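You operate a simulated robot arm through the tools that you are given. There is no shell and no other tool. Be economical: measure what you need, move in short steps, check, and stop when the job is done.

You run a simulated robot arm. Do the job below in one go: nothing can be reset, and whatever is moved stays where it is left.

## Task
Pack the meter and manual of the order card's class in the open carton, then close it.
Fine: meters are in the black grid tray, manuals in the top drawer; shut the drawer again. Set down upright: what you pick out.

The check looks at the end state, three seconds after you hand in, the way a careful person would. Anything else that was tipped, shoved, dropped, spilled or broken makes it a failure.

## Robot
A 7-joint arm with a three-finger gripper on a trunk, on a base that drives. Base frame: it is fixed to the floor where the robot stands at the start and does not move with it; the origin is under the middle of the robot, x ahead of it, y to its left, z up; the surface under the hand at the start is at about z = 800. Units: mm, rad, N and s.
With the tool pointing down near the work surface it reaches from about 480 to 940 mm from the robot's upright axis, wherever it stands. Its first joint turns from -2.897 to 2.897 rad. Places, roughly: inside of the upper carton [700, 200, 800]; top table drawer [700, 100, 700]; upper carton lid [800, 200, 1000]. Payload 2.69 kg.
Tool frame: the origin (TCP) lies between the finger pads and is the grasp point; the fingertips stand 29 mm ahead of it; z points along the fingers, y is the line along which they close. The gripper opens to 120 mm. The gripper's body begins 78 mm behind the TCP.
Orientation is told as [roll, pitch, yaw] about the base's x, y, z axes, in that order, counted from this pose: with the fingers straight down and closing along the base's y, the tool's x points along the base's -x, its y along +y and its z along -z.

## Interface
- The arm moves only by the tool servo_tool. Its argument "targets" is one flat list of numbers, 6 for each row, row after row: the shift along the tool's x, y, z in mm, then the turn, a rotation vector about the tool's x, y, z in degrees. In form: [x, y, z, rx, ry, rz, x, y, z, rx, ry, rz, ...]. A call has 1 to 20 rows; each row shifts and turns the commanded pose from where the row before left it, along the tool's axes as they then stand. "grip" is the closure in counts, from 0 (fully open) to 255 (shut), set as the call begins (left out, the last holds). A row lasts 0.2 s, in which the tool goes at most 50 mm and 0.15 rad; a call with a longer step from one row to the next is refused whole, and so is a gripper value outside its range. A pose out of reach is approached as far as the arm can. The call stops where the force on the tool passes 40 N (or 10 N more than at its start, if that is more) or the arm is blocked; 0.2 s more then pass. Each finger halts on what it meets, pressing with about 32 N; the grip force reading is that of the motor and also rises with nothing between the fingers. The clock runs only during rows and for 0.2 s after the last one: add rows that do not move to give the fingers time. It gives the time, the measured TCP pose, the force on the tool (base axes), the opening and the grip force at its end, in the units of the frame above (readings bear some noise), with the torque about the TCP (base axes, N m) and any sound that the robot's microphone picked up.
- Cameras (640 x 400 px; columns grow to the right, rows downward): "scene" is now at [222.9, 15, 1292.6]; the picture's right is [0.18, -0.98, 0.00], its down [-0.84, -0.15, -0.52] and it looks along [0.51, 0.09, -0.85] (base axes); focal length 214 px, centre (320, 200). "wrist" rides on the gripper at [63, 0, -104] in the tool frame; the picture's right is [0.00, 1.00, 0.00], its down [-0.83, 0.00, -0.56] and it looks along [-0.56, 0.00, 0.83] (tool axes); focal length 275 px, centre (320, 200).
- snapshot(camera): a new picture of that camera. It takes no simulated time.
- move_column(by): slides the trunk up (or, below 0, down) by that many mm; the arm and the scene camera ride with it, the base frame stays. It gives what a move gives, with no picture.
- base_move(legs): drives the robot by 1 to 6 legs, each [ahead, left, turn to the left] in mm, mm and rad, along the robot's own axes; the way and the turn of a leg run together, so that a leg with both is an arc; at most 1500 mm and 3.142 rad a leg. The arm and the cameras ride along, it lands a little off, and it stops where it bumps. It gives what a move gives.
- pan_tilt(pan, tilt): turns the head with the scene camera to pan (to the left, within 1.501 rad either way) and tilt (down, from -0.506 to 1.204), counted from straight ahead of the robot. It gives what a move gives.
- pixel_to_xyz(camera, pixels): for up to 12 pixels [column, row] of the newest picture of that camera ("zoom" is the newest enlarged one), the place [x, y, z] in the base frame of the surface seen there, good to about 3 mm. It takes no simulated time.
- enlarge(camera, box): a new picture of the part [left, top, right, bottom] of that camera's present view, enlarged. It takes no simulated time.
- hand_in(): hands the job in; it is judged then, once.

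Work in short steps. Measure before you move; look again where a grasp or a placing could have gone wrong, and mend it. You have 80 turns and 52 pictures in all, those below and enlarged ones among them. Open the gripper and draw the arm clear of the work before you hand the job in, unless the task says otherwise; then end with one line.

The tools are called after "Emit:" as name(argument=value, ...) on one line, values as JSON. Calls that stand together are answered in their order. servo_tool: Moves the arm, as the interface text tells. Its arguments: {"type":"object","properties":{"targets":{"type":"array","items":{"type":"number"}},"grip":{"type":"number"}},"required":["targets"]} The other tools are called the same way: move_column (by) slides the trunk up or down; base_move (legs) drives the base; pan_tilt (pan, tilt) turns the head that bears the scene camera; snapshot (camera) takes a picture; pixel_to_xyz (camera, pixels) gives the place of the surface under pixels of a picture; enlarge (camera, box) takes an enlarged picture of a part of a camera's view; hand_in () hands the job in.

At the start:

```text
time: 0.0
ee_pos: [569.0, 74.4, 999.1]
tcp_rot: [0.001, -0.001, 0.001]
ft_force: [-0.1, -0.2, -0.4]
wrist_torque: [-0.01, 0.0, -0.01]
grip_width: 119.9
finger_force: 0.0
trunk travel left (down, up): [-575.0, 38.0]
robot x, y, heading: [-1.3, -0.3, -0.0]
head pan, tilt: [0.182, 1.021]
```

scene: 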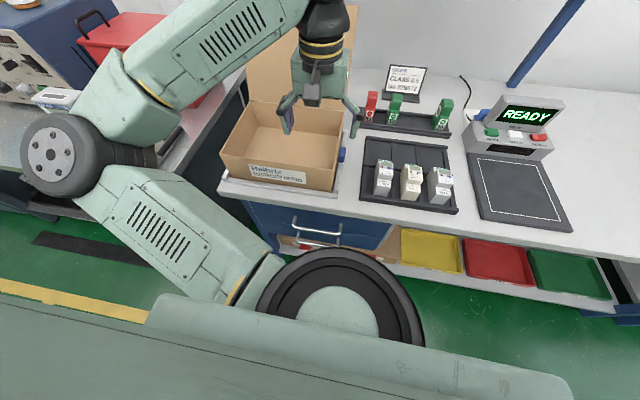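
wrist: 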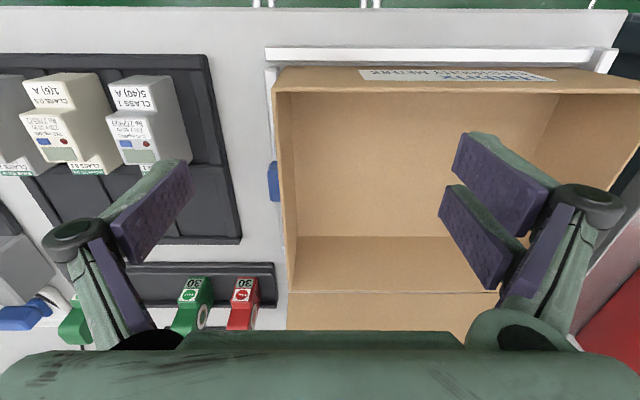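

The order card stands near scene (406,80) and three meters sit in the tray near (385-440,180). I enlarge both to read them.

Emit:
enlarge(camera="scene", box=[350, 55, 480, 136])

Emit:
enlarge(camera="scene", box=[350, 130, 480, 211])

Emit:
pixel_to_xyz(camera="scene", pixels=[[383, 165], [412, 172], [441, 175], [221, 150], [250, 102], [338, 190], [345, 110], [280, 130], [302, 40], [318, 232], [281, 165], [400, 190]])

```text
4.92 times, centred on (415, 96) of scene
```

zoom: 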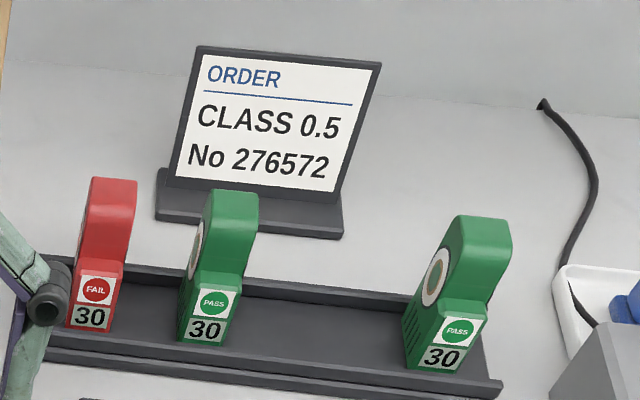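

```text
4.92 times, centred on (415, 170) of scene
```

zoom: 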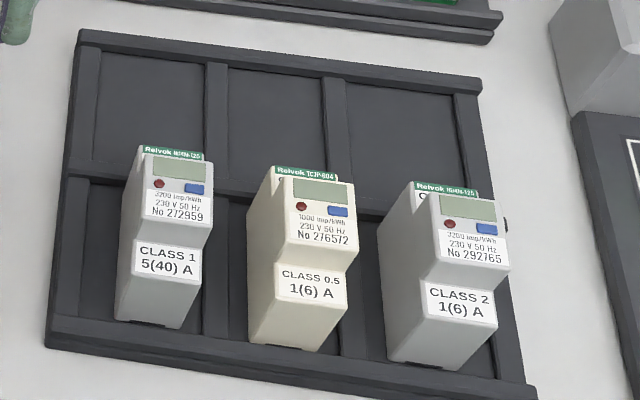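

```text
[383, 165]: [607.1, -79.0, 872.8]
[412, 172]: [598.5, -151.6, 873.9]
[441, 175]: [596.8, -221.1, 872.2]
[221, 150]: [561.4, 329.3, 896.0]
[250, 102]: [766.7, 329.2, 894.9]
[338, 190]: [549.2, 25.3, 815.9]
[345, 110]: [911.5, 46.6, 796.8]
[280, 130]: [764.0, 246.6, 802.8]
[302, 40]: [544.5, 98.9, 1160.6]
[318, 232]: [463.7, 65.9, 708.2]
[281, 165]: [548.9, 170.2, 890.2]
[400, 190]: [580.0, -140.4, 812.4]
```

The card says CLASS 0.5, No 276572, which is the middle meter. I measure its outline in the zoom picture.

Emit:
pixel_to_xyz(camera="zoom", pixels=[[280, 170], [338, 176], [352, 186], [250, 195], [275, 186], [250, 335], [320, 350], [310, 290], [230, 250], [220, 110], [150, 150], [420, 188]])

Emit:
servo_tool(targets=[0, -45, 0, 0, 0, 0, 0, -45, 0, 0, 0, 0, 0, -45, 0, 0, 0, 0, 0, -45, 0, 0, 0, 0, 0, -40, 0, 0, 0, 0, 0, 0, 0, 0, 0, 0])

Emit:
snapshot(camera="wrist")

Emit:
snapshot(camera="scene")

```text
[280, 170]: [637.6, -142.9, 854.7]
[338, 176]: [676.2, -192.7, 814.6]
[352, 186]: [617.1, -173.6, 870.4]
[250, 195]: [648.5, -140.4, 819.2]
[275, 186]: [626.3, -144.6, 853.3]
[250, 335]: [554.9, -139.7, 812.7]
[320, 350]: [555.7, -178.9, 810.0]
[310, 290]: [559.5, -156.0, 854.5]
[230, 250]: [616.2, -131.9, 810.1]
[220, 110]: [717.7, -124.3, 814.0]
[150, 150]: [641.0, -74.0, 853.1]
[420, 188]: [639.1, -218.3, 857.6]
```

```text
time: 1.4
ee_pos: [569.2, -147.9, 1000.2]
tcp_rot: [0.001, 0.0, 0.0]
ft_force: [-0.3, -0.4, -0.1]
wrist_torque: [-0.04, 0.0, 0.02]
grip_width: 119.7
finger_force: 0.0
trunk travel left (down, up): [-575.0, 38.0]
robot x, y, heading: [-0.4, -5.5, 0.003]
head pan, tilt: [0.182, 1.021]
```

```text
47 pictures are left
```

wrist: 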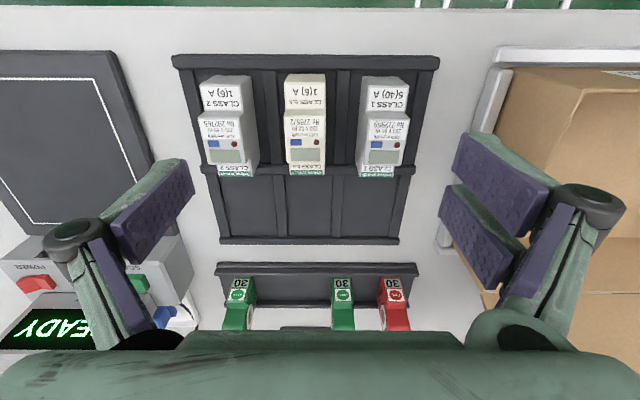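

```text
46 pictures are left
```

scene: 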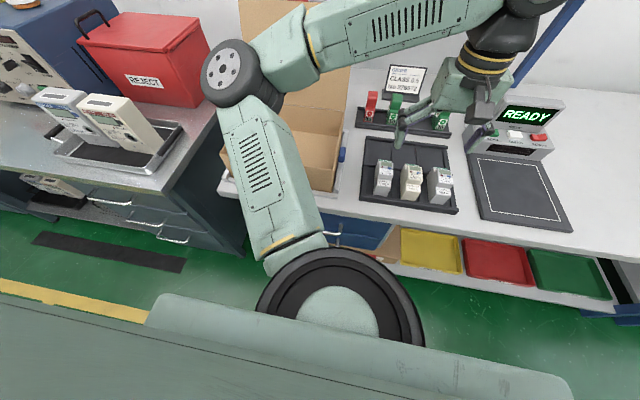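

The middle meter is at wrist (305,125). I enlarge the wrist view to measure its profile and width.

Emit:
enlarge(camera="wrist", box=[240, 60, 400, 190])

Emit:
pixel_to_xyz(camera="wrist", pixels=[[305, 80], [305, 100], [305, 115], [305, 135], [305, 155], [288, 140], [324, 140], [306, 169], [288, 90], [324, 90], [305, 173], [306, 172]])

```text
3.08 times, centred on (320, 125) of wrist
```

zoom: 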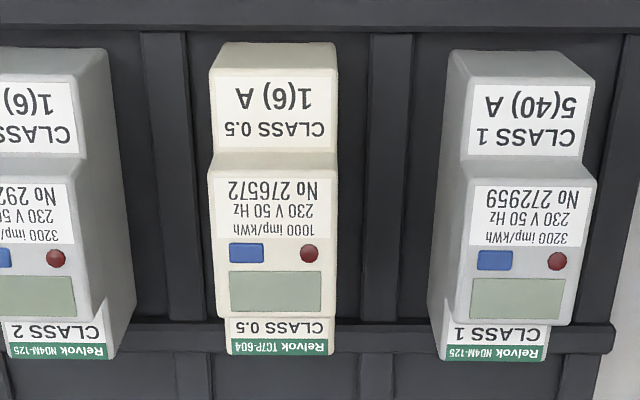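

```text
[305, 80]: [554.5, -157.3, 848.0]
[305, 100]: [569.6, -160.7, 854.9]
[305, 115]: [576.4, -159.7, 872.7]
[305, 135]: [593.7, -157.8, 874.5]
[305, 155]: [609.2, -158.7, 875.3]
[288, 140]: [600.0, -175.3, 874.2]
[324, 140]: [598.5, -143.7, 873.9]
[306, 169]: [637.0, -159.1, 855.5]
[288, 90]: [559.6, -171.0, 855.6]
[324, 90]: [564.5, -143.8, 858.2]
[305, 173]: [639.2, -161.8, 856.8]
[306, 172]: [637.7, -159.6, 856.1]
```

The meter spans x≈550–640, y≈-176…-143, top z≈875, with display up. I part-close the fingers, move to above (597,-159.5) and stop at z≈920 to check the opening.

Emit:
servo_tool(targets=[-28, -11.5, 20, 0, 0, 0, 0, 0, 40, 0, 0, 0, 0, 0, 20, 0, 0, 0, 0, 0, 0, 0, 0, 0, 0, 0, 0, 0, 0, 0], grip=138)

Emit:
snapshot(camera="wrist")

```text
time: 2.6
ee_pos: [597.9, -156.7, 920.3]
tcp_rot: [0.001, -0.001, -0.002]
ft_force: [0.0, 0.7, -0.8]
wrist_torque: [0.01, -0.01, 0.05]
grip_width: 54.9
finger_force: 0.1
trunk travel left (down, up): [-575.0, 38.0]
robot x, y, heading: [3.9, 0.2, 0.002]
head pan, tilt: [0.182, 1.021]
```

```text
44 pictures are left
```

wrist: 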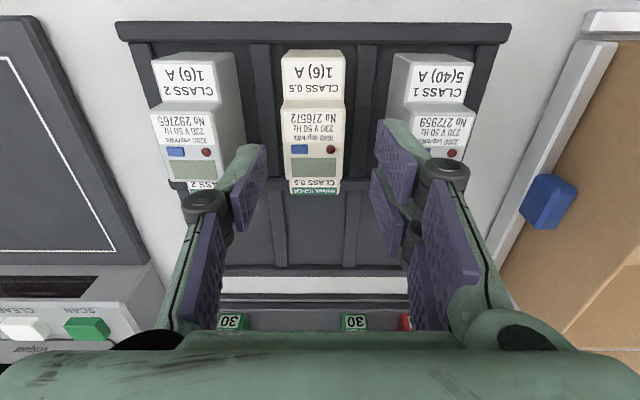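

Fingers straddle with 55 mm opening; the meter (col ≈312) sits about 4 mm to the -y side of the finger midline (320). I shift and lower to TCP z≈858.

Emit:
servo_tool(targets=[0, -4.5, 0, 0, 0, 0, 0, 0, 30, 0, 0, 0, 0, 0, 30, 0, 0, 0, 0, 0, 1, 0, 0, 0, 0, 0, 0, 0, 0, 0])

Emit:
snapshot(camera="wrist")

```text
time: 3.8
ee_pos: [596.0, -160.8, 859.4]
tcp_rot: [-0.001, 0.0, 0.0]
ft_force: [-0.5, -0.3, 1.0]
wrist_torque: [-0.01, -0.03, -0.02]
grip_width: 54.8
finger_force: 0.1
trunk travel left (down, up): [-575.0, 38.0]
robot x, y, heading: [0.0, -1.9, 0.004]
head pan, tilt: [0.182, 1.021]
```

```text
43 pictures are left
```

wrist: 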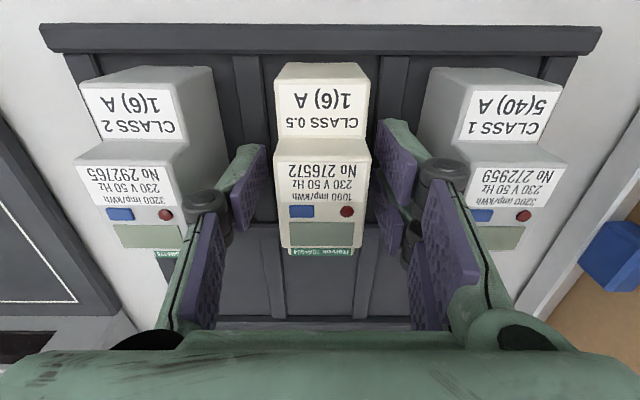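

The meter is centred between the fingers; close on it with holding rows.

Emit:
servo_tool(targets=[0, 0, 0, 0, 0, 0, 0, 0, 0, 0, 0, 0, 0, 0, 0, 0, 0, 0, 0, 0, 0, 0, 0, 0, 0, 0, 0, 0, 0, 0], grip=230)

Emit:
servo_tool(targets=[0, 0, -15, 0, 0, 0, 0, 0, -30, 0, 0, 0, 0, 0, -40, 0, 0, 0, 0, 0, -45, 0, 0, 0, 0, 0, -10, 0, 0, 0, 0, 0, 0, 0, 0, 0])

Emit:
snapshot(camera="wrist")

```text
time: 5.0
ee_pos: [597.5, -160.7, 859.8]
tcp_rot: [0.0, 0.0, 0.001]
ft_force: [-0.1, 0.9, -0.2]
wrist_torque: [0.04, -0.04, 0.02]
grip_width: 35.6
finger_force: 32.1
trunk travel left (down, up): [-575.0, 38.0]
robot x, y, heading: [-1.7, 0.7, -0.002]
head pan, tilt: [0.182, 1.021]
```

```text
time: 6.4
ee_pos: [596.6, -161.6, 999.6]
tcp_rot: [-0.002, 0.0, -0.001]
ft_force: [0.6, 0.4, -1.7]
wrist_torque: [-0.03, 0.0, -0.03]
grip_width: 35.5
finger_force: 32.0
trunk travel left (down, up): [-575.0, 38.0]
robot x, y, heading: [1.1, -2.1, -0.002]
head pan, tilt: [0.182, 1.021]
```

```text
42 pictures are left
```

wrist: 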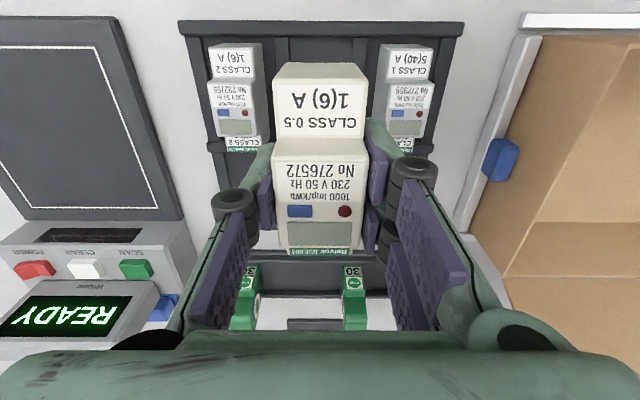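

The meter is held (35.5 mm) and its bottom (~z 952) clears the carton rim (~895). I move across to y≈125 over the carton and look.

Emit:
servo_tool(targets=[0, 48, 0, 0, 0, 0, 0, 48, 0, 0, 0, 0, 0, 48, 0, 0, 0, 0, 0, 48, 0, 0, 0, 0, 0, 48, 0, 0, 0, 0, -23, 46, 0, 0, 0, 0, 0, 0, 0, 0, 0, 0])

Emit:
snapshot(camera="wrist")

Emit:
snapshot(camera="scene")

```text
refused: row 6 steps farther than a row can; nothing moved
```

```text
41 pictures are left
```

wrist: 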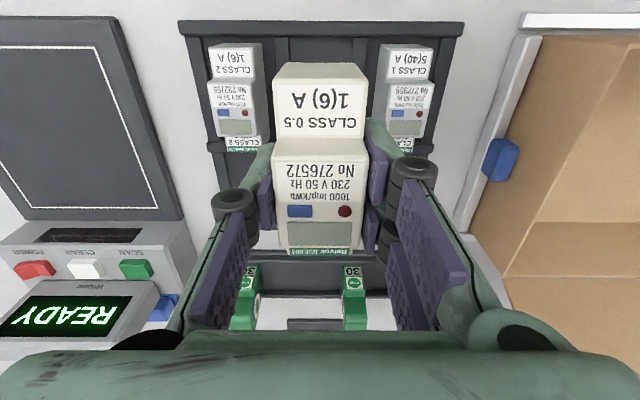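

```text
40 pictures are left
```

scene: 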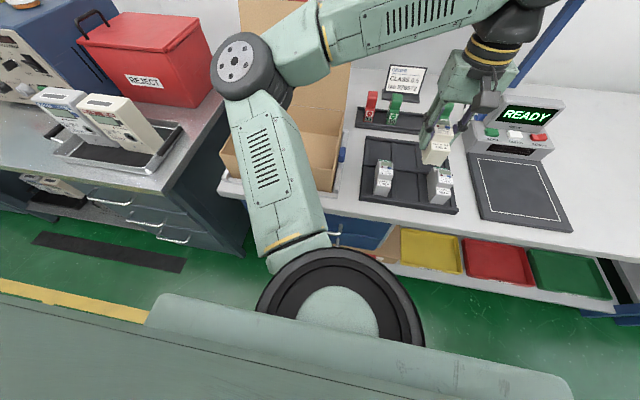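

The one row was too long, so nothing moved; I repeat the crossing with shorter rows.

Emit:
servo_tool(targets=[0, 48, 0, 0, 0, 0, 0, 48, 0, 0, 0, 0, 0, 48, 0, 0, 0, 0, 0, 48, 0, 0, 0, 0, 0, 48, 0, 0, 0, 0, -20, 40, 0, 0, 0, 0, 0, 6, 0, 0, 0, 0, 0, 0, 0, 0, 0, 0])

Emit:
snapshot(camera="wrist")

```text
time: 8.2
ee_pos: [616.7, 123.2, 999.6]
tcp_rot: [-0.001, 0.0, 0.0]
ft_force: [0.1, -0.7, -1.2]
wrist_torque: [0.0, -0.03, 0.0]
grip_width: 35.7
finger_force: 31.7
trunk travel left (down, up): [-575.0, 38.0]
robot x, y, heading: [-2.6, -0.8, -0.001]
head pan, tilt: [0.182, 1.021]
```

```text
39 pictures are left
```

wrist: 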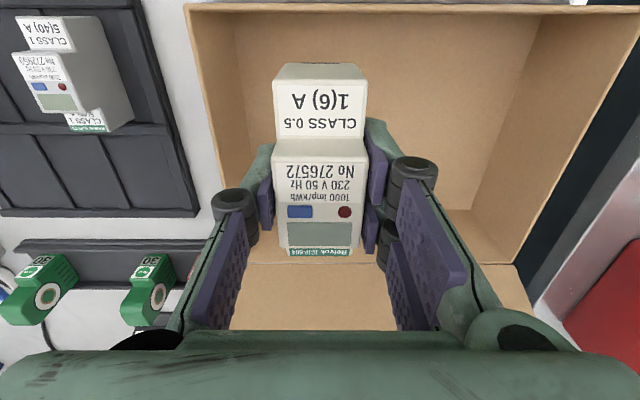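

I measure the carton's inner limits in this view.

Emit:
pixel_to_xyz(camera="wrist", pixels=[[190, 20], [215, 100], [235, 30], [232, 100], [250, 130], [450, 150], [480, 200], [520, 30], [450, 225], [600, 40], [300, 8], [390, 40]])

```text
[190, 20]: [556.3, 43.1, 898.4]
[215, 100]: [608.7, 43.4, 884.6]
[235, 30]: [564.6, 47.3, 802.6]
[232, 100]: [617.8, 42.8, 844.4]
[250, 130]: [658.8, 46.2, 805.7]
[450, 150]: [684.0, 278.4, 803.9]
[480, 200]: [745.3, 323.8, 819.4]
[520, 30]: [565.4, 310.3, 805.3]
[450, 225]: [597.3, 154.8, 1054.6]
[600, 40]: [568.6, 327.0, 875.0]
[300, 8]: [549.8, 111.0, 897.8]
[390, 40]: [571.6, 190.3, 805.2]
```

Interior is x 557–765, y 43–325, floor z≈804. I set the meter at about (640, 97), descending to just above the floor (TCP z≈855).

Emit:
servo_tool(targets=[-23, -26, 0, 0, 0, 0, 0, 0, 45, 0, 0, 0, 0, 0, 45, 0, 0, 0, 0, 0, 35, 0, 0, 0, 0, 0, 18, 0, 0, 0, 0, 0, 0, 0, 0, 0])

Emit:
servo_tool(targets=[0, 0, 2, 0, 0, 0, 0, 0, 1, 0, 0, 0, 0, 0, 1, 0, 0, 0, 0, 0, 0, 0, 0, 0])

```text
time: 9.6
ee_pos: [640.5, 99.1, 855.1]
tcp_rot: [-0.001, 0.001, 0.002]
ft_force: [-0.9, 1.2, -1.8]
wrist_torque: [0.0, -0.01, 0.01]
grip_width: 35.2
finger_force: 31.8
trunk travel left (down, up): [-575.0, 38.0]
robot x, y, heading: [1.4, -1.6, -0.002]
head pan, tilt: [0.182, 1.021]
```

```text
time: 10.6
ee_pos: [641.1, 98.7, 852.4]
tcp_rot: [0.0, -0.002, 0.001]
ft_force: [1.2, 0.0, 1.5]
wrist_torque: [-0.04, 0.07, -0.03]
grip_width: 35.2
finger_force: 31.8
trunk travel left (down, up): [-575.0, 38.0]
robot x, y, heading: [-3.4, -3.1, 0.004]
head pan, tilt: [0.182, 1.021]
```

Force changed sign (-1.8→+1.5 N), so it is about touching; one more mm to confirm.

Emit:
servo_tool(targets=[0, 0, 1, 0, 0, 0, 0, 0, 0, 0, 0, 0])

```text
time: 11.2
ee_pos: [639.8, 98.7, 852.2]
tcp_rot: [0.0, -0.003, 0.0]
ft_force: [3.4, 0.0, 12.0]
wrist_torque: [-0.04, 0.45, -0.03]
grip_width: 35.6
finger_force: 32.0
trunk travel left (down, up): [-575.0, 38.0]
robot x, y, heading: [3.7, 4.1, 0.005]
head pan, tilt: [0.182, 1.021]
```

Contact is firm (12 N). I back off slightly, release to ~55 mm, and rise.

Emit:
servo_tool(targets=[0, 0, -1, 0, 0, 0, 0, 0, 0, 0, 0, 0, 0, 0, 0, 0, 0, 0], grip=145)

Emit:
servo_tool(targets=[0, 0, -20, 0, 0, 0, 0, 0, -45, 0, 0, 0, 0, 0, -45, 0, 0, 0, 0, 0, -40, 0, 0, 0, 0, 0, 0, 0, 0, 0])

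Emit:
snapshot(camera="wrist")

```text
time: 12.0
ee_pos: [639.8, 98.0, 850.8]
tcp_rot: [-0.003, -0.002, 0.0]
ft_force: [-0.1, 0.6, -0.2]
wrist_torque: [0.02, -0.03, 0.02]
grip_width: 51.8
finger_force: 0.1
trunk travel left (down, up): [-575.0, 38.0]
robot x, y, heading: [-0.7, 0.4, 0.003]
head pan, tilt: [0.182, 1.021]
```

```text
time: 13.2
ee_pos: [640.1, 97.2, 1002.6]
tcp_rot: [0.0, 0.001, -0.001]
ft_force: [0.0, -0.4, 0.1]
wrist_torque: [0.02, -0.01, -0.01]
grip_width: 51.5
finger_force: 0.0
trunk travel left (down, up): [-575.0, 38.0]
robot x, y, heading: [1.1, 1.8, 0.003]
head pan, tilt: [0.182, 1.021]
```

```text
38 pictures are left
```

wrist: 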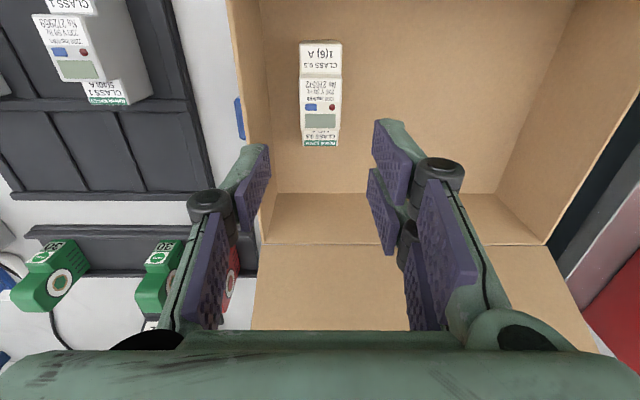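

The meter stands upright in the carton at wrist (320,90). Next the drawer: I lift the hand away to look and enlarge the drawer area near scene (318,232).

Emit:
enlarge(camera="scene", box=[230, 180, 440, 290])

Emit:
pixel_to_xyz(camera="zoom", pixels=[[190, 120], [335, 150], [260, 140], [100, 60], [480, 190], [260, 170], [260, 185], [300, 60], [560, 200]])

```text
3.05 times, centred on (335, 235) of scene
```

zoom: 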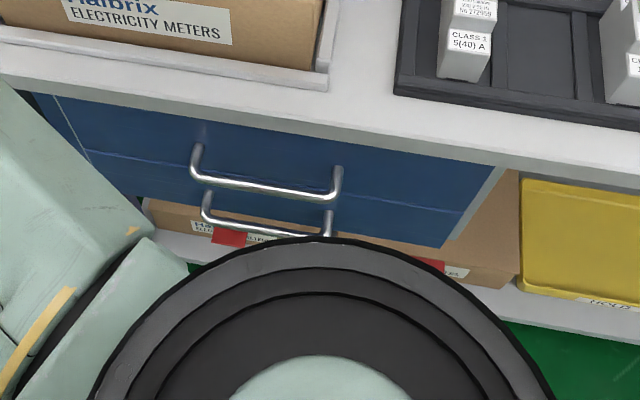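

```text
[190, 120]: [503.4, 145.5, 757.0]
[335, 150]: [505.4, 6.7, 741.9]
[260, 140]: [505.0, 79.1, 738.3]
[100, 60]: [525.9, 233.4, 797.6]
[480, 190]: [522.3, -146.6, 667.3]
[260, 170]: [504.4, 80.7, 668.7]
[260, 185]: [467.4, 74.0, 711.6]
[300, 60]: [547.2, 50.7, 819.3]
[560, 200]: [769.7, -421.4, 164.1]
```

Top drawer: face x≈505, handle bar at x≈467, z≈711, y≈10…144, i.e. too near the robot for pulling. I back the robot up 350 mm and lower the trunk by 100 mm.

Emit:
base_move(legs=[[-350, 0, 0]])

Emit:
pan_tilt(pan=0.15, tilt=0.85)

Emit:
snapshot(camera="scene")

```text
time: 15.5
ee_pos: [294.6, 97.4, 1003.1]
tcp_rot: [0.001, 0.0, 0.0]
ft_force: [-0.8, -0.9, 0.5]
wrist_torque: [-0.02, 0.0, 0.02]
grip_width: 51.6
finger_force: 0.0
trunk travel left (down, up): [-575.0, 38.0]
robot x, y, heading: [-344.9, 0.9, -0.003]
head pan, tilt: [0.182, 1.021]
```

```text
time: 16.2
ee_pos: [293.9, 98.1, 1002.5]
tcp_rot: [-0.001, -0.001, 0.0]
ft_force: [-0.2, 0.1, 1.0]
wrist_torque: [-0.01, 0.0, 0.04]
grip_width: 52.1
finger_force: 0.1
trunk travel left (down, up): [-575.0, 38.0]
robot x, y, heading: [-350.9, 0.8, 0.005]
head pan, tilt: [0.15, 0.85]
```

```text
36 pictures are left
```

scene: 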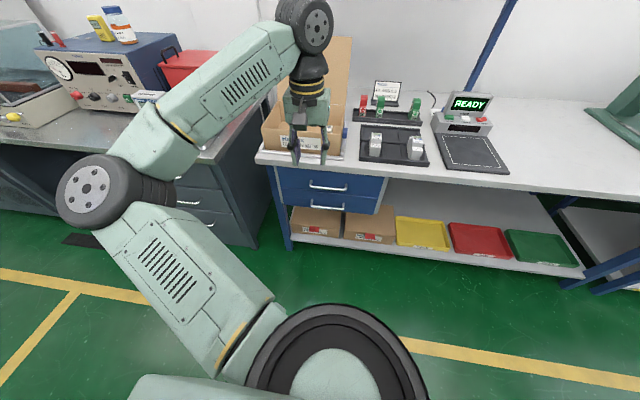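

I now see both drawers clearly; I measure the handle ((310,186)-(346,189)) in an enlarged view.

Emit:
enlarge(camera="scene", box=[250, 150, 400, 244])

Emit:
pixel_to_xyz(camera="zoom", pixels=[[260, 147], [330, 155], [405, 162], [330, 140], [330, 175], [330, 200], [120, 90], [560, 140], [260, 237], [330, 243], [120, 50], [330, 157]])

```text
4.26 times, centred on (325, 197) of scene
```

zoom: 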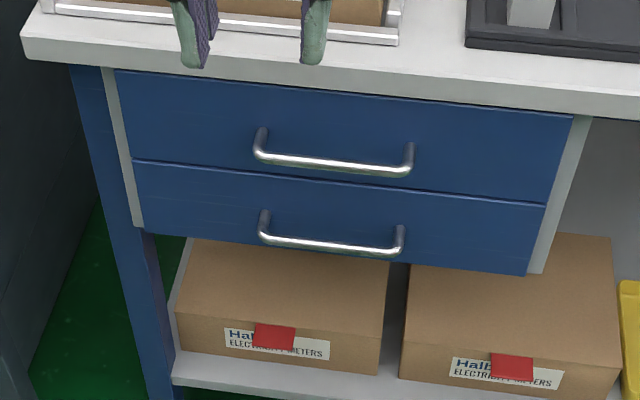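

```text
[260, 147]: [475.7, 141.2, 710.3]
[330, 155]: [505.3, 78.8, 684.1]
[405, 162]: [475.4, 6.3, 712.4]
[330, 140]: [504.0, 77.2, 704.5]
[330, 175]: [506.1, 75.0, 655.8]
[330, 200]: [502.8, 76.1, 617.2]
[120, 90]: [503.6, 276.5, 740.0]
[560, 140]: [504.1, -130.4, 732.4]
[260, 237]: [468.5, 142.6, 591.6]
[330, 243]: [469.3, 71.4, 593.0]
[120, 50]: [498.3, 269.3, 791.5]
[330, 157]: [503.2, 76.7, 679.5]
```

Top drawer face x≈504, z 650–765; the bar at x≈467, z≈710, y centre ≈74. I will grasp it with the fingers pointing ahead and closing vertically, so I first turn the tool to horizontal here, in free space.

Emit:
servo_tool(targets=[0, 0, 0, 0, -7.5, 0, 0, 0, 0, 0, -7.5, 0, 0, 0, 0, 0, -7.5, 0, 0, 0, 0, 0, -7.5, 0, 0, 0, 0, 0, -7.5, 0, 0, 0, 0, 0, -7.5, 0, 0, 0, 0, 0, -7.5, 0, 0, 0, 0, 0, -7.5, 0, 0, 0, 0, 0, -7.5, 0, 0, 0, 0, 0, -7.5, 0, 0, 0, 0, 0, -7.5, 0, 0, 0, 0, 0, -7.5, 0, 0, 0, 0, 0, 0, 0])

Emit:
servo_tool(targets=[0, 0, 0, 0, 0, 7.5, 0, 0, 0, 0, 0, 7.5, 0, 0, 0, 0, 0, 7.5, 0, 0, 0, 0, 0, 7.5, 0, 0, 0, 0, 0, 7.5, 0, 0, 0, 0, 0, 7.5, 0, 0, 0, 0, 0, 7.5, 0, 0, 0, 0, 0, 7.5, 0, 0, 0, 0, 0, 7.5, 0, 0, 0, 0, 0, 7.5, 0, 0, 0, 0, 0, 7.5, 0, 0, 0, 0, 0, 7.5, 0, 0, 0, 0, 0, 0])

Emit:
snapshot(camera="scene")

```text
time: 19.0
ee_pos: [354.4, 131.2, 1027.2]
tcp_rot: [2.896, -1.569, -2.897]
ft_force: [0.1, 0.3, 0.1]
wrist_torque: [0.01, 0.0, 0.03]
grip_width: 51.7
finger_force: 0.1
out of reach, approached as far as the arm can: row 8, 9, 10, 11, 12
trunk travel left (down, up): [-575.0, 38.0]
robot x, y, heading: [-344.2, -0.9, -0.002]
head pan, tilt: [0.15, 0.85]
```

```text
time: 21.8
ee_pos: [343.8, 124.0, 1084.2]
tcp_rot: [1.56, -0.002, -1.569]
ft_force: [-0.5, -0.6, 0.3]
wrist_torque: [0.0, 0.04, -0.04]
grip_width: 51.7
finger_force: 0.0
out of reach, approached as far as the arm can: row 9, 10, 11, 12
trunk travel left (down, up): [-575.0, 38.0]
robot x, y, heading: [-344.9, -1.9, 0.004]
head pan, tilt: [0.15, 0.85]
```

```text
34 pictures are left
```

scene: 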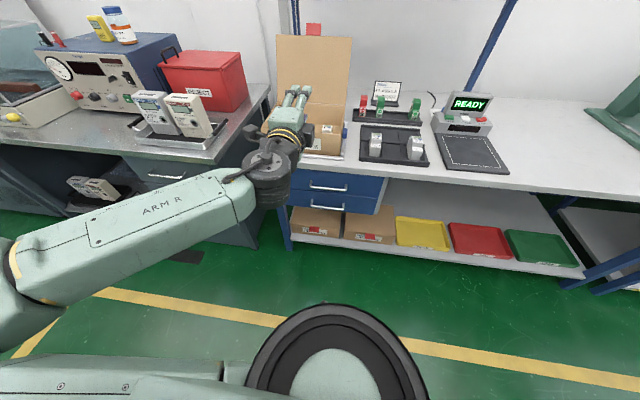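

The level pose needs more reach (≥~700 mm). I extend the tool ahead ~100 mm in free space (still x<450) and see where it settles.

Emit:
servo_tool(targets=[0, 0, 40, 0, 0, 0, 0, 0, 40, 0, 0, 0, 0, 0, 20, 0, 0, 0, 0, 0, 0, 0, 0, 0, 0, 0, 0, 0, 0, 0])

```text
time: 23.0
ee_pos: [439.5, 120.5, 1099.5]
tcp_rot: [1.56, -0.002, -1.57]
ft_force: [0.0, 1.4, 0.7]
wrist_torque: [0.02, 0.02, 0.02]
grip_width: 51.7
finger_force: 0.0
out of reach, approached as far as the arm can: row 1, 2
trunk travel left (down, up): [-575.0, 38.0]
robot x, y, heading: [-345.0, 0.2, 0.002]
head pan, tilt: [0.15, 0.85]
```

Now at (440,120,1100). I back the base 70 mm for clearance from handle, then lower the trunk to bring the tool to handle height (z≈710), and look.

Emit:
base_move(legs=[[-70, -46, 0]])

Emit:
move_column(by=-389)

Emit:
snapshot(camera="wrist")

Emit:
snapshot(camera="scene")

```text
time: 24.0
ee_pos: [369.0, 75.2, 1100.3]
tcp_rot: [1.561, -0.003, -1.57]
ft_force: [-0.6, 0.3, 0.2]
wrist_torque: [0.02, 0.0, 0.01]
grip_width: 51.4
finger_force: 0.1
trunk travel left (down, up): [-575.0, 38.0]
robot x, y, heading: [-416.2, -46.3, -0.001]
head pan, tilt: [0.15, 0.85]
```

```text
time: 27.8
ee_pos: [371.0, 75.2, 710.9]
tcp_rot: [1.561, -0.003, -1.569]
ft_force: [-0.5, -0.3, -0.3]
wrist_torque: [-0.01, 0.02, -0.02]
grip_width: 51.7
finger_force: 0.1
trunk travel left (down, up): [-186.0, 427.0]
robot x, y, heading: [-414.3, -48.5, 0.002]
head pan, tilt: [0.15, 0.85]
```

```text
33 pictures are left
```

wrist: 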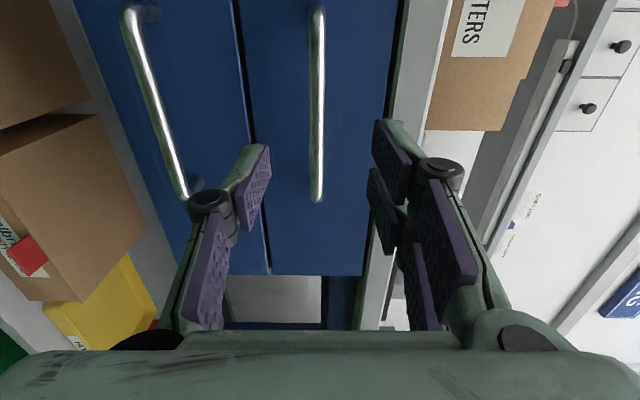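

```text
32 pictures are left
```

scene: 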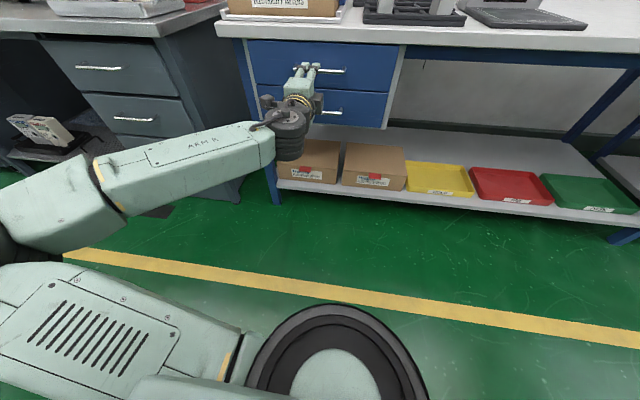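

The wrist view shows the top bar at col ≈317, centred between the fingers. I advance ~93 mm to straddle it.

Emit:
pixel_to_xyz(camera="wrist", pixels=[[317, 100], [317, 150], [280, 150]])

Emit:
servo_tool(targets=[0, 0, 30, 0, 0, 0, 0, 0, 30, 0, 0, 0, 0, 0, 25, 0, 0, 0, 0, 0, 7, 0, 0, 0, 0, 0, 0, 0, 0, 0])

Emit:
snapshot(camera="wrist")

```text
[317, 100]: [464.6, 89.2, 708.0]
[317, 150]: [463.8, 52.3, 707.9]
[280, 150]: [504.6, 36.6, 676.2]
```

```text
time: 29.0
ee_pos: [442.2, 75.3, 713.9]
tcp_rot: [1.548, -0.006, -1.567]
ft_force: [-0.5, -0.9, 0.0]
wrist_torque: [0.03, 0.05, -0.01]
grip_width: 51.7
finger_force: 0.0
out of reach, approached as far as the arm can: row 2, 3
trunk travel left (down, up): [-186.0, 427.0]
robot x, y, heading: [-414.0, -48.1, -0.004]
head pan, tilt: [0.15, 0.85]
```

```text
31 pictures are left
```

wrist: 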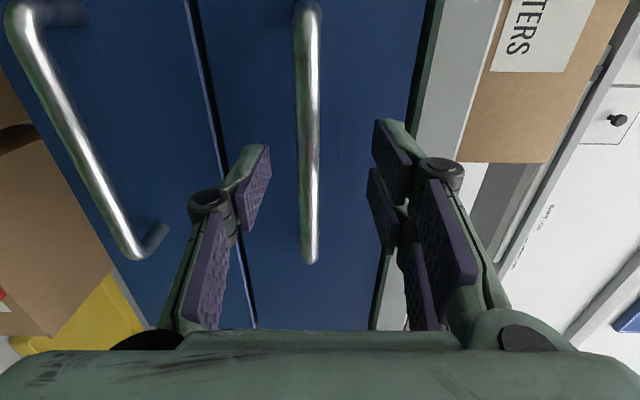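

The arm reached its limit at x=442; the bar is at z≈708. I lower the column 5 mm and drive the base ahead 20 mm.

Emit:
move_column(by=-6)

Emit:
base_move(legs=[[20, 0, 0]])

Emit:
servo_tool(targets=[0, 0, 0, 0, 0, 0, 0, 0, 0, 0, 0, 0, 0, 0, 0, 0, 0, 0, 0, 0, 0, 0, 0, 0], grip=240)

Emit:
snapshot(camera="wrist")

```text
time: 29.5
ee_pos: [443.2, 76.1, 707.3]
tcp_rot: [1.549, -0.005, -1.565]
ft_force: [-0.1, 0.4, 0.1]
wrist_torque: [0.02, 0.01, 0.05]
grip_width: 51.8
finger_force: 0.1
trunk travel left (down, up): [-180.0, 433.0]
robot x, y, heading: [-416.0, -42.6, -0.0]
head pan, tilt: [0.15, 0.85]
```

```text
time: 30.3
ee_pos: [462.8, 75.8, 707.8]
tcp_rot: [1.551, -0.006, -1.568]
ft_force: [-0.7, 0.0, 0.1]
wrist_torque: [0.01, 0.0, 0.05]
grip_width: 51.4
finger_force: 0.0
trunk travel left (down, up): [-180.0, 433.0]
robot x, y, heading: [-397.2, -44.1, 0.003]
head pan, tilt: [0.15, 0.85]
```

```text
time: 31.3
ee_pos: [462.0, 76.0, 706.9]
tcp_rot: [1.549, -0.006, -1.568]
ft_force: [-0.6, 0.2, -2.4]
wrist_torque: [0.36, 0.0, 0.0]
grip_width: 11.3
finger_force: 29.7
trunk travel left (down, up): [-180.0, 433.0]
robot x, y, heading: [-395.6, -43.5, -0.003]
head pan, tilt: [0.15, 0.85]
```

```text
30 pictures are left
```

wrist: 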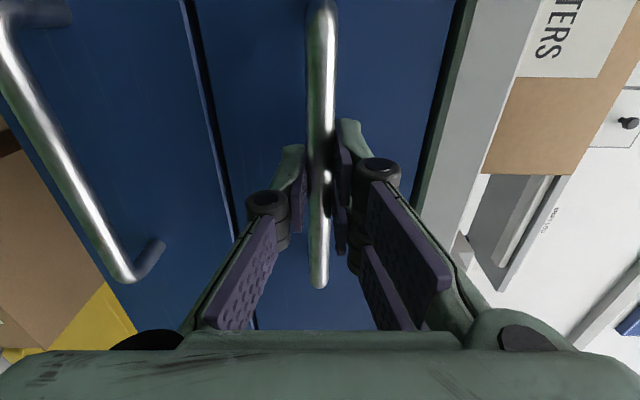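

The bar is gripped (11.3 mm). I pull the drawer by driving back 150 mm first.

Emit:
base_move(legs=[[-150, 0, 0]])

Emit:
snapshot(camera="scene")

```text
time: 32.7
ee_pos: [313.7, 77.6, 707.3]
tcp_rot: [1.548, -0.005, -1.568]
ft_force: [1.1, -5.7, -4.4]
wrist_torque: [0.38, 0.09, -0.07]
grip_width: 11.0
finger_force: 38.3
trunk travel left (down, up): [-180.0, 433.0]
robot x, y, heading: [-546.8, -44.4, 0.001]
head pan, tilt: [0.15, 0.85]
```

```text
29 pictures are left
```

scene: 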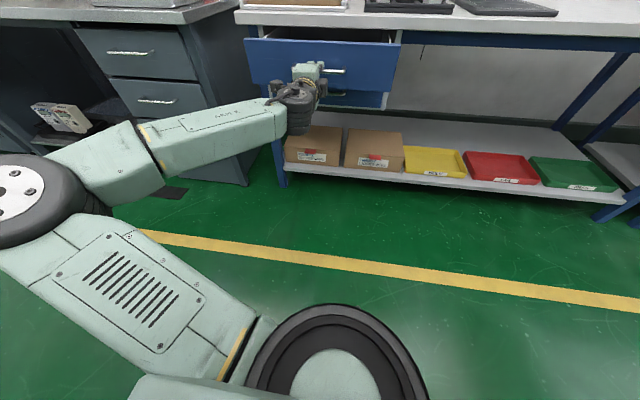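

The drawer is coming out straight (150 mm). I pull another 90 mm and watch the force.

Emit:
base_move(legs=[[-90, 0, 0]])

```text
time: 33.8
ee_pos: [221.4, 75.9, 707.1]
tcp_rot: [1.548, -0.005, -1.568]
ft_force: [-1.7, 3.1, -3.1]
wrist_torque: [0.46, 0.04, -0.22]
grip_width: 11.2
finger_force: 37.9
trunk travel left (down, up): [-180.0, 433.0]
robot x, y, heading: [-638.3, -44.9, -0.0]
head pan, tilt: [0.15, 0.85]
```

Opened ~240 mm without resistance. I release the bar, drive back 120 mm, then raise the trunk to look in.

Emit:
servo_tool(targets=[0, 0, 0, 0, 0, 0, 0, 0, 0, 0, 0, 0, 0, 0, 0, 0, 0, 0], grip=145)

Emit:
base_move(legs=[[-120, 0, 0]])

Emit:
move_column(by=390)

Emit:
snapshot(camera="scene")

```text
time: 34.6
ee_pos: [223.1, 76.5, 707.6]
tcp_rot: [1.548, -0.006, -1.567]
ft_force: [0.3, -0.5, 0.1]
wrist_torque: [-0.01, 0.0, -0.04]
grip_width: 52.0
finger_force: 0.1
trunk travel left (down, up): [-180.0, 433.0]
robot x, y, heading: [-636.3, -47.0, -0.001]
head pan, tilt: [0.15, 0.85]
```

```text
time: 35.8
ee_pos: [104.7, 75.7, 707.0]
tcp_rot: [1.548, -0.005, -1.567]
ft_force: [-0.5, 0.3, 0.0]
wrist_torque: [0.02, 0.02, 0.02]
grip_width: 51.7
finger_force: 0.0
trunk travel left (down, up): [-180.0, 433.0]
robot x, y, heading: [-756.4, -44.4, 0.006]
head pan, tilt: [0.15, 0.85]
```

```text
time: 39.6
ee_pos: [102.7, 75.3, 1096.9]
tcp_rot: [1.549, -0.005, -1.565]
ft_force: [0.1, 0.4, -0.3]
wrist_torque: [0.02, 0.04, -0.01]
grip_width: 51.8
finger_force: 0.1
trunk travel left (down, up): [-570.0, 43.0]
robot x, y, heading: [-754.7, -43.1, 0.005]
head pan, tilt: [0.15, 0.85]
```

```text
28 pictures are left
```

scene: 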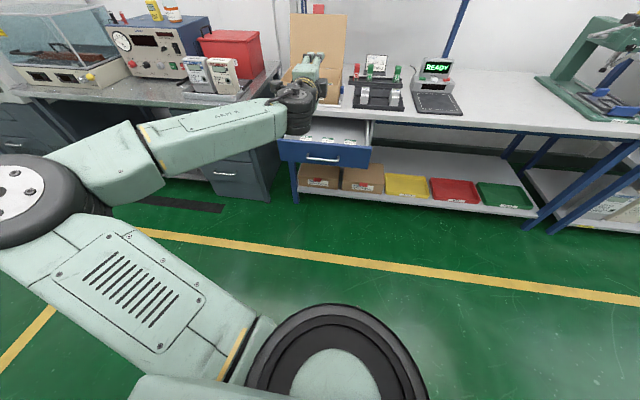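

The drawer stays open with items visible near (335,138). I enlarge it.

Emit:
enlarge(camera="scene", box=[275, 115, 383, 182])

```text
5.93 times, centred on (329, 148) of scene
```

zoom: 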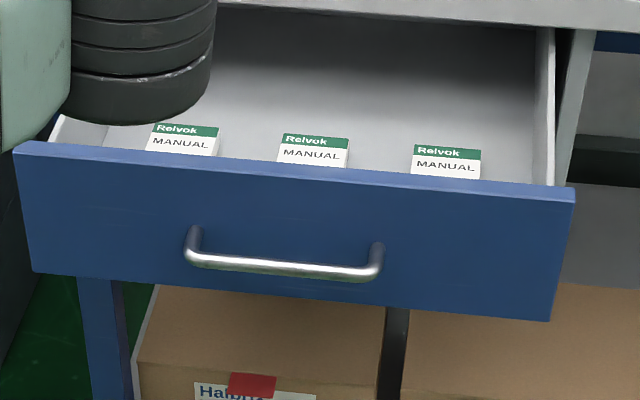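

Three manuals lie at the drawer's front. I turn the tool back to pointing down here in free space, then drive in.

Emit:
servo_tool(targets=[0, 0, 0, 0, 0, -7.5, 0, 0, 0, 0, 0, -7.5, 0, 0, 0, 0, 0, -7.5, 0, 0, 0, 0, 0, -7.5, 0, 0, 0, 0, 0, -7.5, 0, 0, 0, 0, 0, -7.5, 0, 0, 0, 0, 0, -7.5, 0, 0, 0, 0, 0, -7.5, 0, 0, 0, 0, 0, -7.5, 0, 0, 0, 0, 0, -7.5, 0, 0, 0, 0, 0, -7.5, 0, 0, 0, 0, 0, -7.5, 0, 0, 0, 0, 0, 0])

Emit:
servo_tool(targets=[0, 0, 0, 0, 7.5, 0, 0, 0, 0, 0, 7.5, 0, 0, 0, 0, 0, 7.5, 0, 0, 0, 0, 0, 7.5, 0, 0, 0, 0, 0, 7.5, 0, 0, 0, 0, 0, 7.5, 0, 0, 0, 0, 0, 7.5, 0, 0, 0, 0, 0, 7.5, 0, 0, 0, 0, 0, 7.5, 0, 0, 0, 0, 0, 7.5, 0, 0, 0, 0, 0, 7.5, 0, 0, 0, 0, 0, 7.5, 0, 0, 0, 0, 0, 0, 0])

```text
time: 42.4
ee_pos: [103.8, 75.6, 1097.8]
tcp_rot: [-0.316, -1.549, 0.319]
ft_force: [-0.5, -0.3, 0.0]
wrist_torque: [-0.01, -0.02, 0.01]
grip_width: 51.8
finger_force: 0.0
trunk travel left (down, up): [-570.0, 43.0]
robot x, y, heading: [-756.7, -45.7, 0.001]
head pan, tilt: [0.15, 0.85]
```

```text
time: 45.2
ee_pos: [85.3, 68.6, 1087.0]
tcp_rot: [-0.004, 0.021, 0.004]
ft_force: [-0.3, 0.1, -0.5]
wrist_torque: [-0.02, 0.02, 0.01]
grip_width: 51.6
finger_force: 0.1
out of reach, approached as far as the arm can: row 12
trunk travel left (down, up): [-570.0, 43.0]
robot x, y, heading: [-756.9, -49.6, 0.005]
head pan, tilt: [0.15, 0.85]
```

Tool is down again. I retract ~120 mm toward the robot and lower a bit, fix the small tilt, then drive 340 mm ahead.

Emit:
servo_tool(targets=[40, 0, 20, 0, 0, 0, 40, 0, 20, 0, 0, 0, 40, 0, 20, 0, 1.2, 0, 0, 0, 20, 0, 0, 0, 0, 0, 0, 0, 0, 0])

Emit:
base_move(legs=[[335, 0, 0]])

Emit:
snapshot(camera="wrist")

```text
time: 46.4
ee_pos: [-37.9, 67.3, 1009.5]
tcp_rot: [-0.004, 0.044, 0.003]
ft_force: [0.5, 0.7, -0.1]
wrist_torque: [-0.03, 0.01, 0.01]
grip_width: 51.8
finger_force: 0.0
trunk travel left (down, up): [-570.0, 43.0]
robot x, y, heading: [-754.0, -48.9, -0.003]
head pan, tilt: [0.15, 0.85]
```

```text
time: 48.6
ee_pos: [300.8, 70.3, 1010.3]
tcp_rot: [-0.005, 0.042, 0.006]
ft_force: [0.5, 0.2, 0.2]
wrist_torque: [-0.02, 0.04, -0.04]
grip_width: 51.5
finger_force: 0.1
trunk travel left (down, up): [-570.0, 43.0]
robot x, y, heading: [-415.8, -49.3, 0.007]
head pan, tilt: [0.15, 0.85]
```

```text
26 pictures are left
```

wrist: 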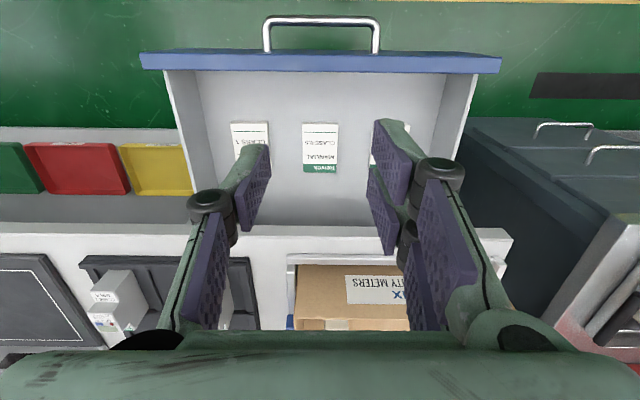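

I enlarge to read which manual class is which; middle is at (320,148).

Emit:
enlarge(camera="wrist", box=[220, 105, 400, 215])

Emit:
pixel_to_xyz(camera="wrist", pixels=[[302, 124], [338, 124], [302, 172], [338, 172], [320, 150], [290, 150], [232, 124], [268, 124], [374, 155], [320, 65], [330, 225], [185, 100]])

```text
3.56 times, centred on (310, 160) of wrist
```

zoom: 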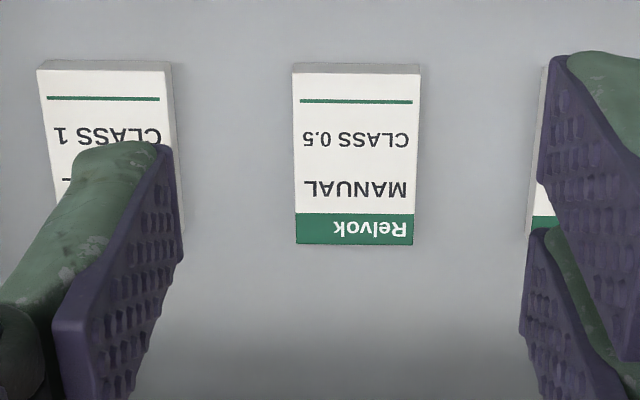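

```text
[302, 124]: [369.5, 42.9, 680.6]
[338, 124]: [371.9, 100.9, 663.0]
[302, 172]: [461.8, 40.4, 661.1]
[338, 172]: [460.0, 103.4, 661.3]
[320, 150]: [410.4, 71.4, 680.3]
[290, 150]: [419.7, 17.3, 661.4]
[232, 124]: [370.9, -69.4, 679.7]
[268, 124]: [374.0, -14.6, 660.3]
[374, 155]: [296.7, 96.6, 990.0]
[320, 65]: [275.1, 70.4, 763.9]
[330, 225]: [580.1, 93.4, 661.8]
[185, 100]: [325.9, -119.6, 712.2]
```

The middle manual is CLASS 0.5, about x 366–455, y 43–100, top z 680, drawer floor 661. I correct tilt, open to 80 mm, move above it and lower the trunk 110 mm.

Emit:
servo_tool(targets=[0, 0, 0, 0, -2.4, 0, -40, 0, 0, 0, 0, 0, -40, 1, 0, 0, 0, 0, -29, 0, 0, 0, 0, 0, 0, 0, 0, 0, 0, 0], grip=85)

Emit:
move_column(by=-180)

Emit:
snapshot(camera="wrist")

```text
time: 49.8
ee_pos: [411.0, 74.0, 1008.7]
tcp_rot: [-0.006, 0.002, 0.009]
ft_force: [0.6, 0.5, -0.3]
wrist_torque: [-0.02, 0.0, 0.02]
grip_width: 80.3
finger_force: 0.0
trunk travel left (down, up): [-570.0, 43.0]
robot x, y, heading: [-418.5, -48.9, 0.004]
head pan, tilt: [0.15, 0.85]
```

```text
time: 51.8
ee_pos: [409.6, 72.7, 829.1]
tcp_rot: [-0.005, 0.001, 0.006]
ft_force: [0.2, 0.6, -0.2]
wrist_torque: [0.0, -0.01, -0.02]
grip_width: 79.8
finger_force: 0.1
trunk travel left (down, up): [-390.0, 223.0]
robot x, y, heading: [-419.5, -48.0, 0.001]
head pan, tilt: [0.15, 0.85]
```

```text
24 pictures are left
```

wrist: 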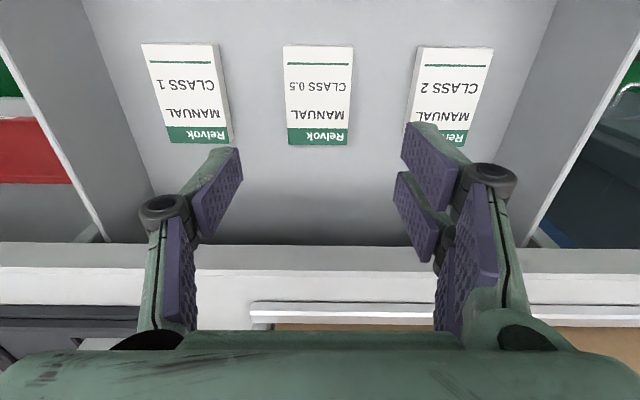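

Aligned (manual centre col ≈318). I measure its extents precisely before descending.

Emit:
pixel_to_xyz(camera="wrist", pixels=[[286, 50], [350, 50], [289, 140], [346, 140], [318, 95], [318, 48], [318, 142], [318, 155]])

Emit:
servo_tool(targets=[0, 0, 40, 0, 0, 0, 0, 0, 40, 0, 0, 0, 0, 0, 30, 0, 0, 0, 0, 0, 15, 0, 0, 0, 0, 0, 0, 0, 0, 0])

Emit:
snapshot(camera="wrist")

```text
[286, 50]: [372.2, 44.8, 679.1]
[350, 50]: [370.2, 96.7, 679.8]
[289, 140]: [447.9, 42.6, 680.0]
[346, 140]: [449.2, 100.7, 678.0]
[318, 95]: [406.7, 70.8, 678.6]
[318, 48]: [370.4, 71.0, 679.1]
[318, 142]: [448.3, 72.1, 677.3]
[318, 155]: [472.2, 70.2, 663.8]
```

```text
time: 53.0
ee_pos: [409.3, 72.1, 704.9]
tcp_rot: [-0.005, 0.003, 0.007]
ft_force: [0.7, 0.7, 0.4]
wrist_torque: [-0.04, 0.0, 0.02]
grip_width: 80.2
finger_force: 0.1
trunk travel left (down, up): [-390.0, 223.0]
robot x, y, heading: [-414.3, -49.9, -0.002]
head pan, tilt: [0.15, 0.85]
```

```text
23 pictures are left
```

wrist: 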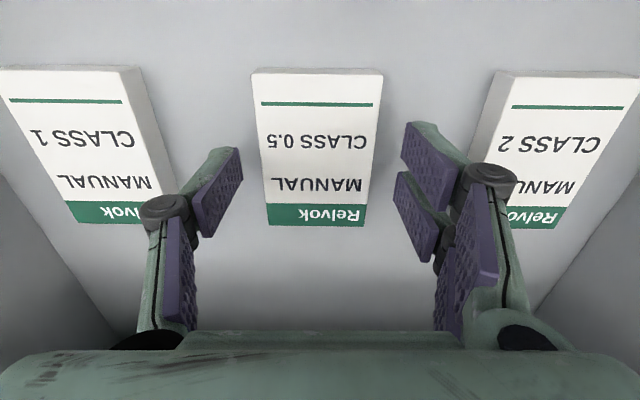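

Still centred. I lower 11 mm (tips ≈ z 665) and close.

Emit:
servo_tool(targets=[0, 0, 6, 0, 0, 0, 0, 0, 5, 0, 0, 0, 0, 0, 0, 0, 0, 0])

Emit:
servo_tool(targets=[0, 0, 0, 0, 0, 0, 0, 0, 0, 0, 0, 0, 0, 0, 0, 0, 0, 0, 0, 0, 0, 0, 0, 0], grip=200)

```text
time: 53.8
ee_pos: [410.0, 71.5, 694.3]
tcp_rot: [-0.003, 0.0, 0.007]
ft_force: [-0.7, 0.1, 0.5]
wrist_torque: [-0.03, 0.03, -0.02]
grip_width: 80.1
finger_force: 0.1
trunk travel left (down, up): [-390.0, 223.0]
robot x, y, heading: [-411.7, -47.1, 0.008]
head pan, tilt: [0.15, 0.85]
```

```text
time: 54.8
ee_pos: [410.0, 72.3, 694.3]
tcp_rot: [-0.004, 0.002, 0.007]
ft_force: [0.2, -0.1, 0.5]
wrist_torque: [-0.02, 0.02, 0.0]
grip_width: 57.4
finger_force: 31.8
trunk travel left (down, up): [-390.0, 223.0]
robot x, y, heading: [-419.9, -44.8, -0.001]
head pan, tilt: [0.15, 0.85]
```

Gripped at 57.4 mm. I lift with the arm 120 mm and then the trunk 180 mm, and check.

Emit:
servo_tool(targets=[0, 0, -15, 0, 0, 0, 0, 0, -35, 0, 0, 0, 0, 0, -40, 0, 0, 0, 0, 0, -40, 0, 0, 0, 0, 0, 0, 0, 0, 0])

Emit:
move_column(by=180)

Emit:
snapshot(camera="wrist")

```text
time: 56.0
ee_pos: [411.2, 72.4, 825.0]
tcp_rot: [-0.006, 0.003, 0.007]
ft_force: [-0.1, 0.0, -0.8]
wrist_torque: [0.02, -0.03, -0.01]
grip_width: 57.2
finger_force: 32.0
trunk travel left (down, up): [-390.0, 223.0]
robot x, y, heading: [-412.8, -43.0, -0.001]
head pan, tilt: [0.15, 0.85]
```

```text
time: 58.0
ee_pos: [409.4, 72.2, 1004.7]
tcp_rot: [-0.005, 0.003, 0.007]
ft_force: [0.3, 0.5, -1.0]
wrist_torque: [0.0, 0.01, 0.0]
grip_width: 57.0
finger_force: 32.1
trunk travel left (down, up): [-570.0, 43.0]
robot x, y, heading: [-415.8, -47.7, 0.003]
head pan, tilt: [0.15, 0.85]
```

```text
22 pictures are left
```

wrist: 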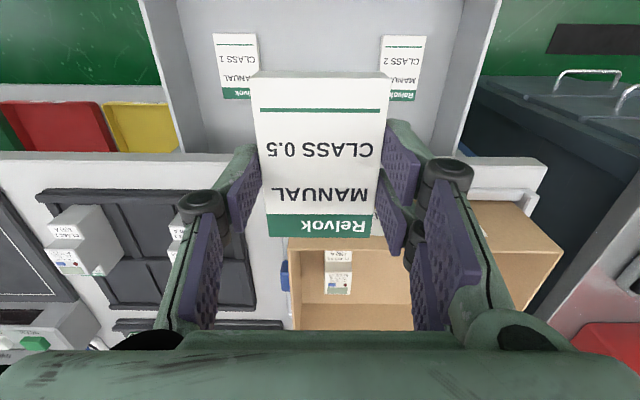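

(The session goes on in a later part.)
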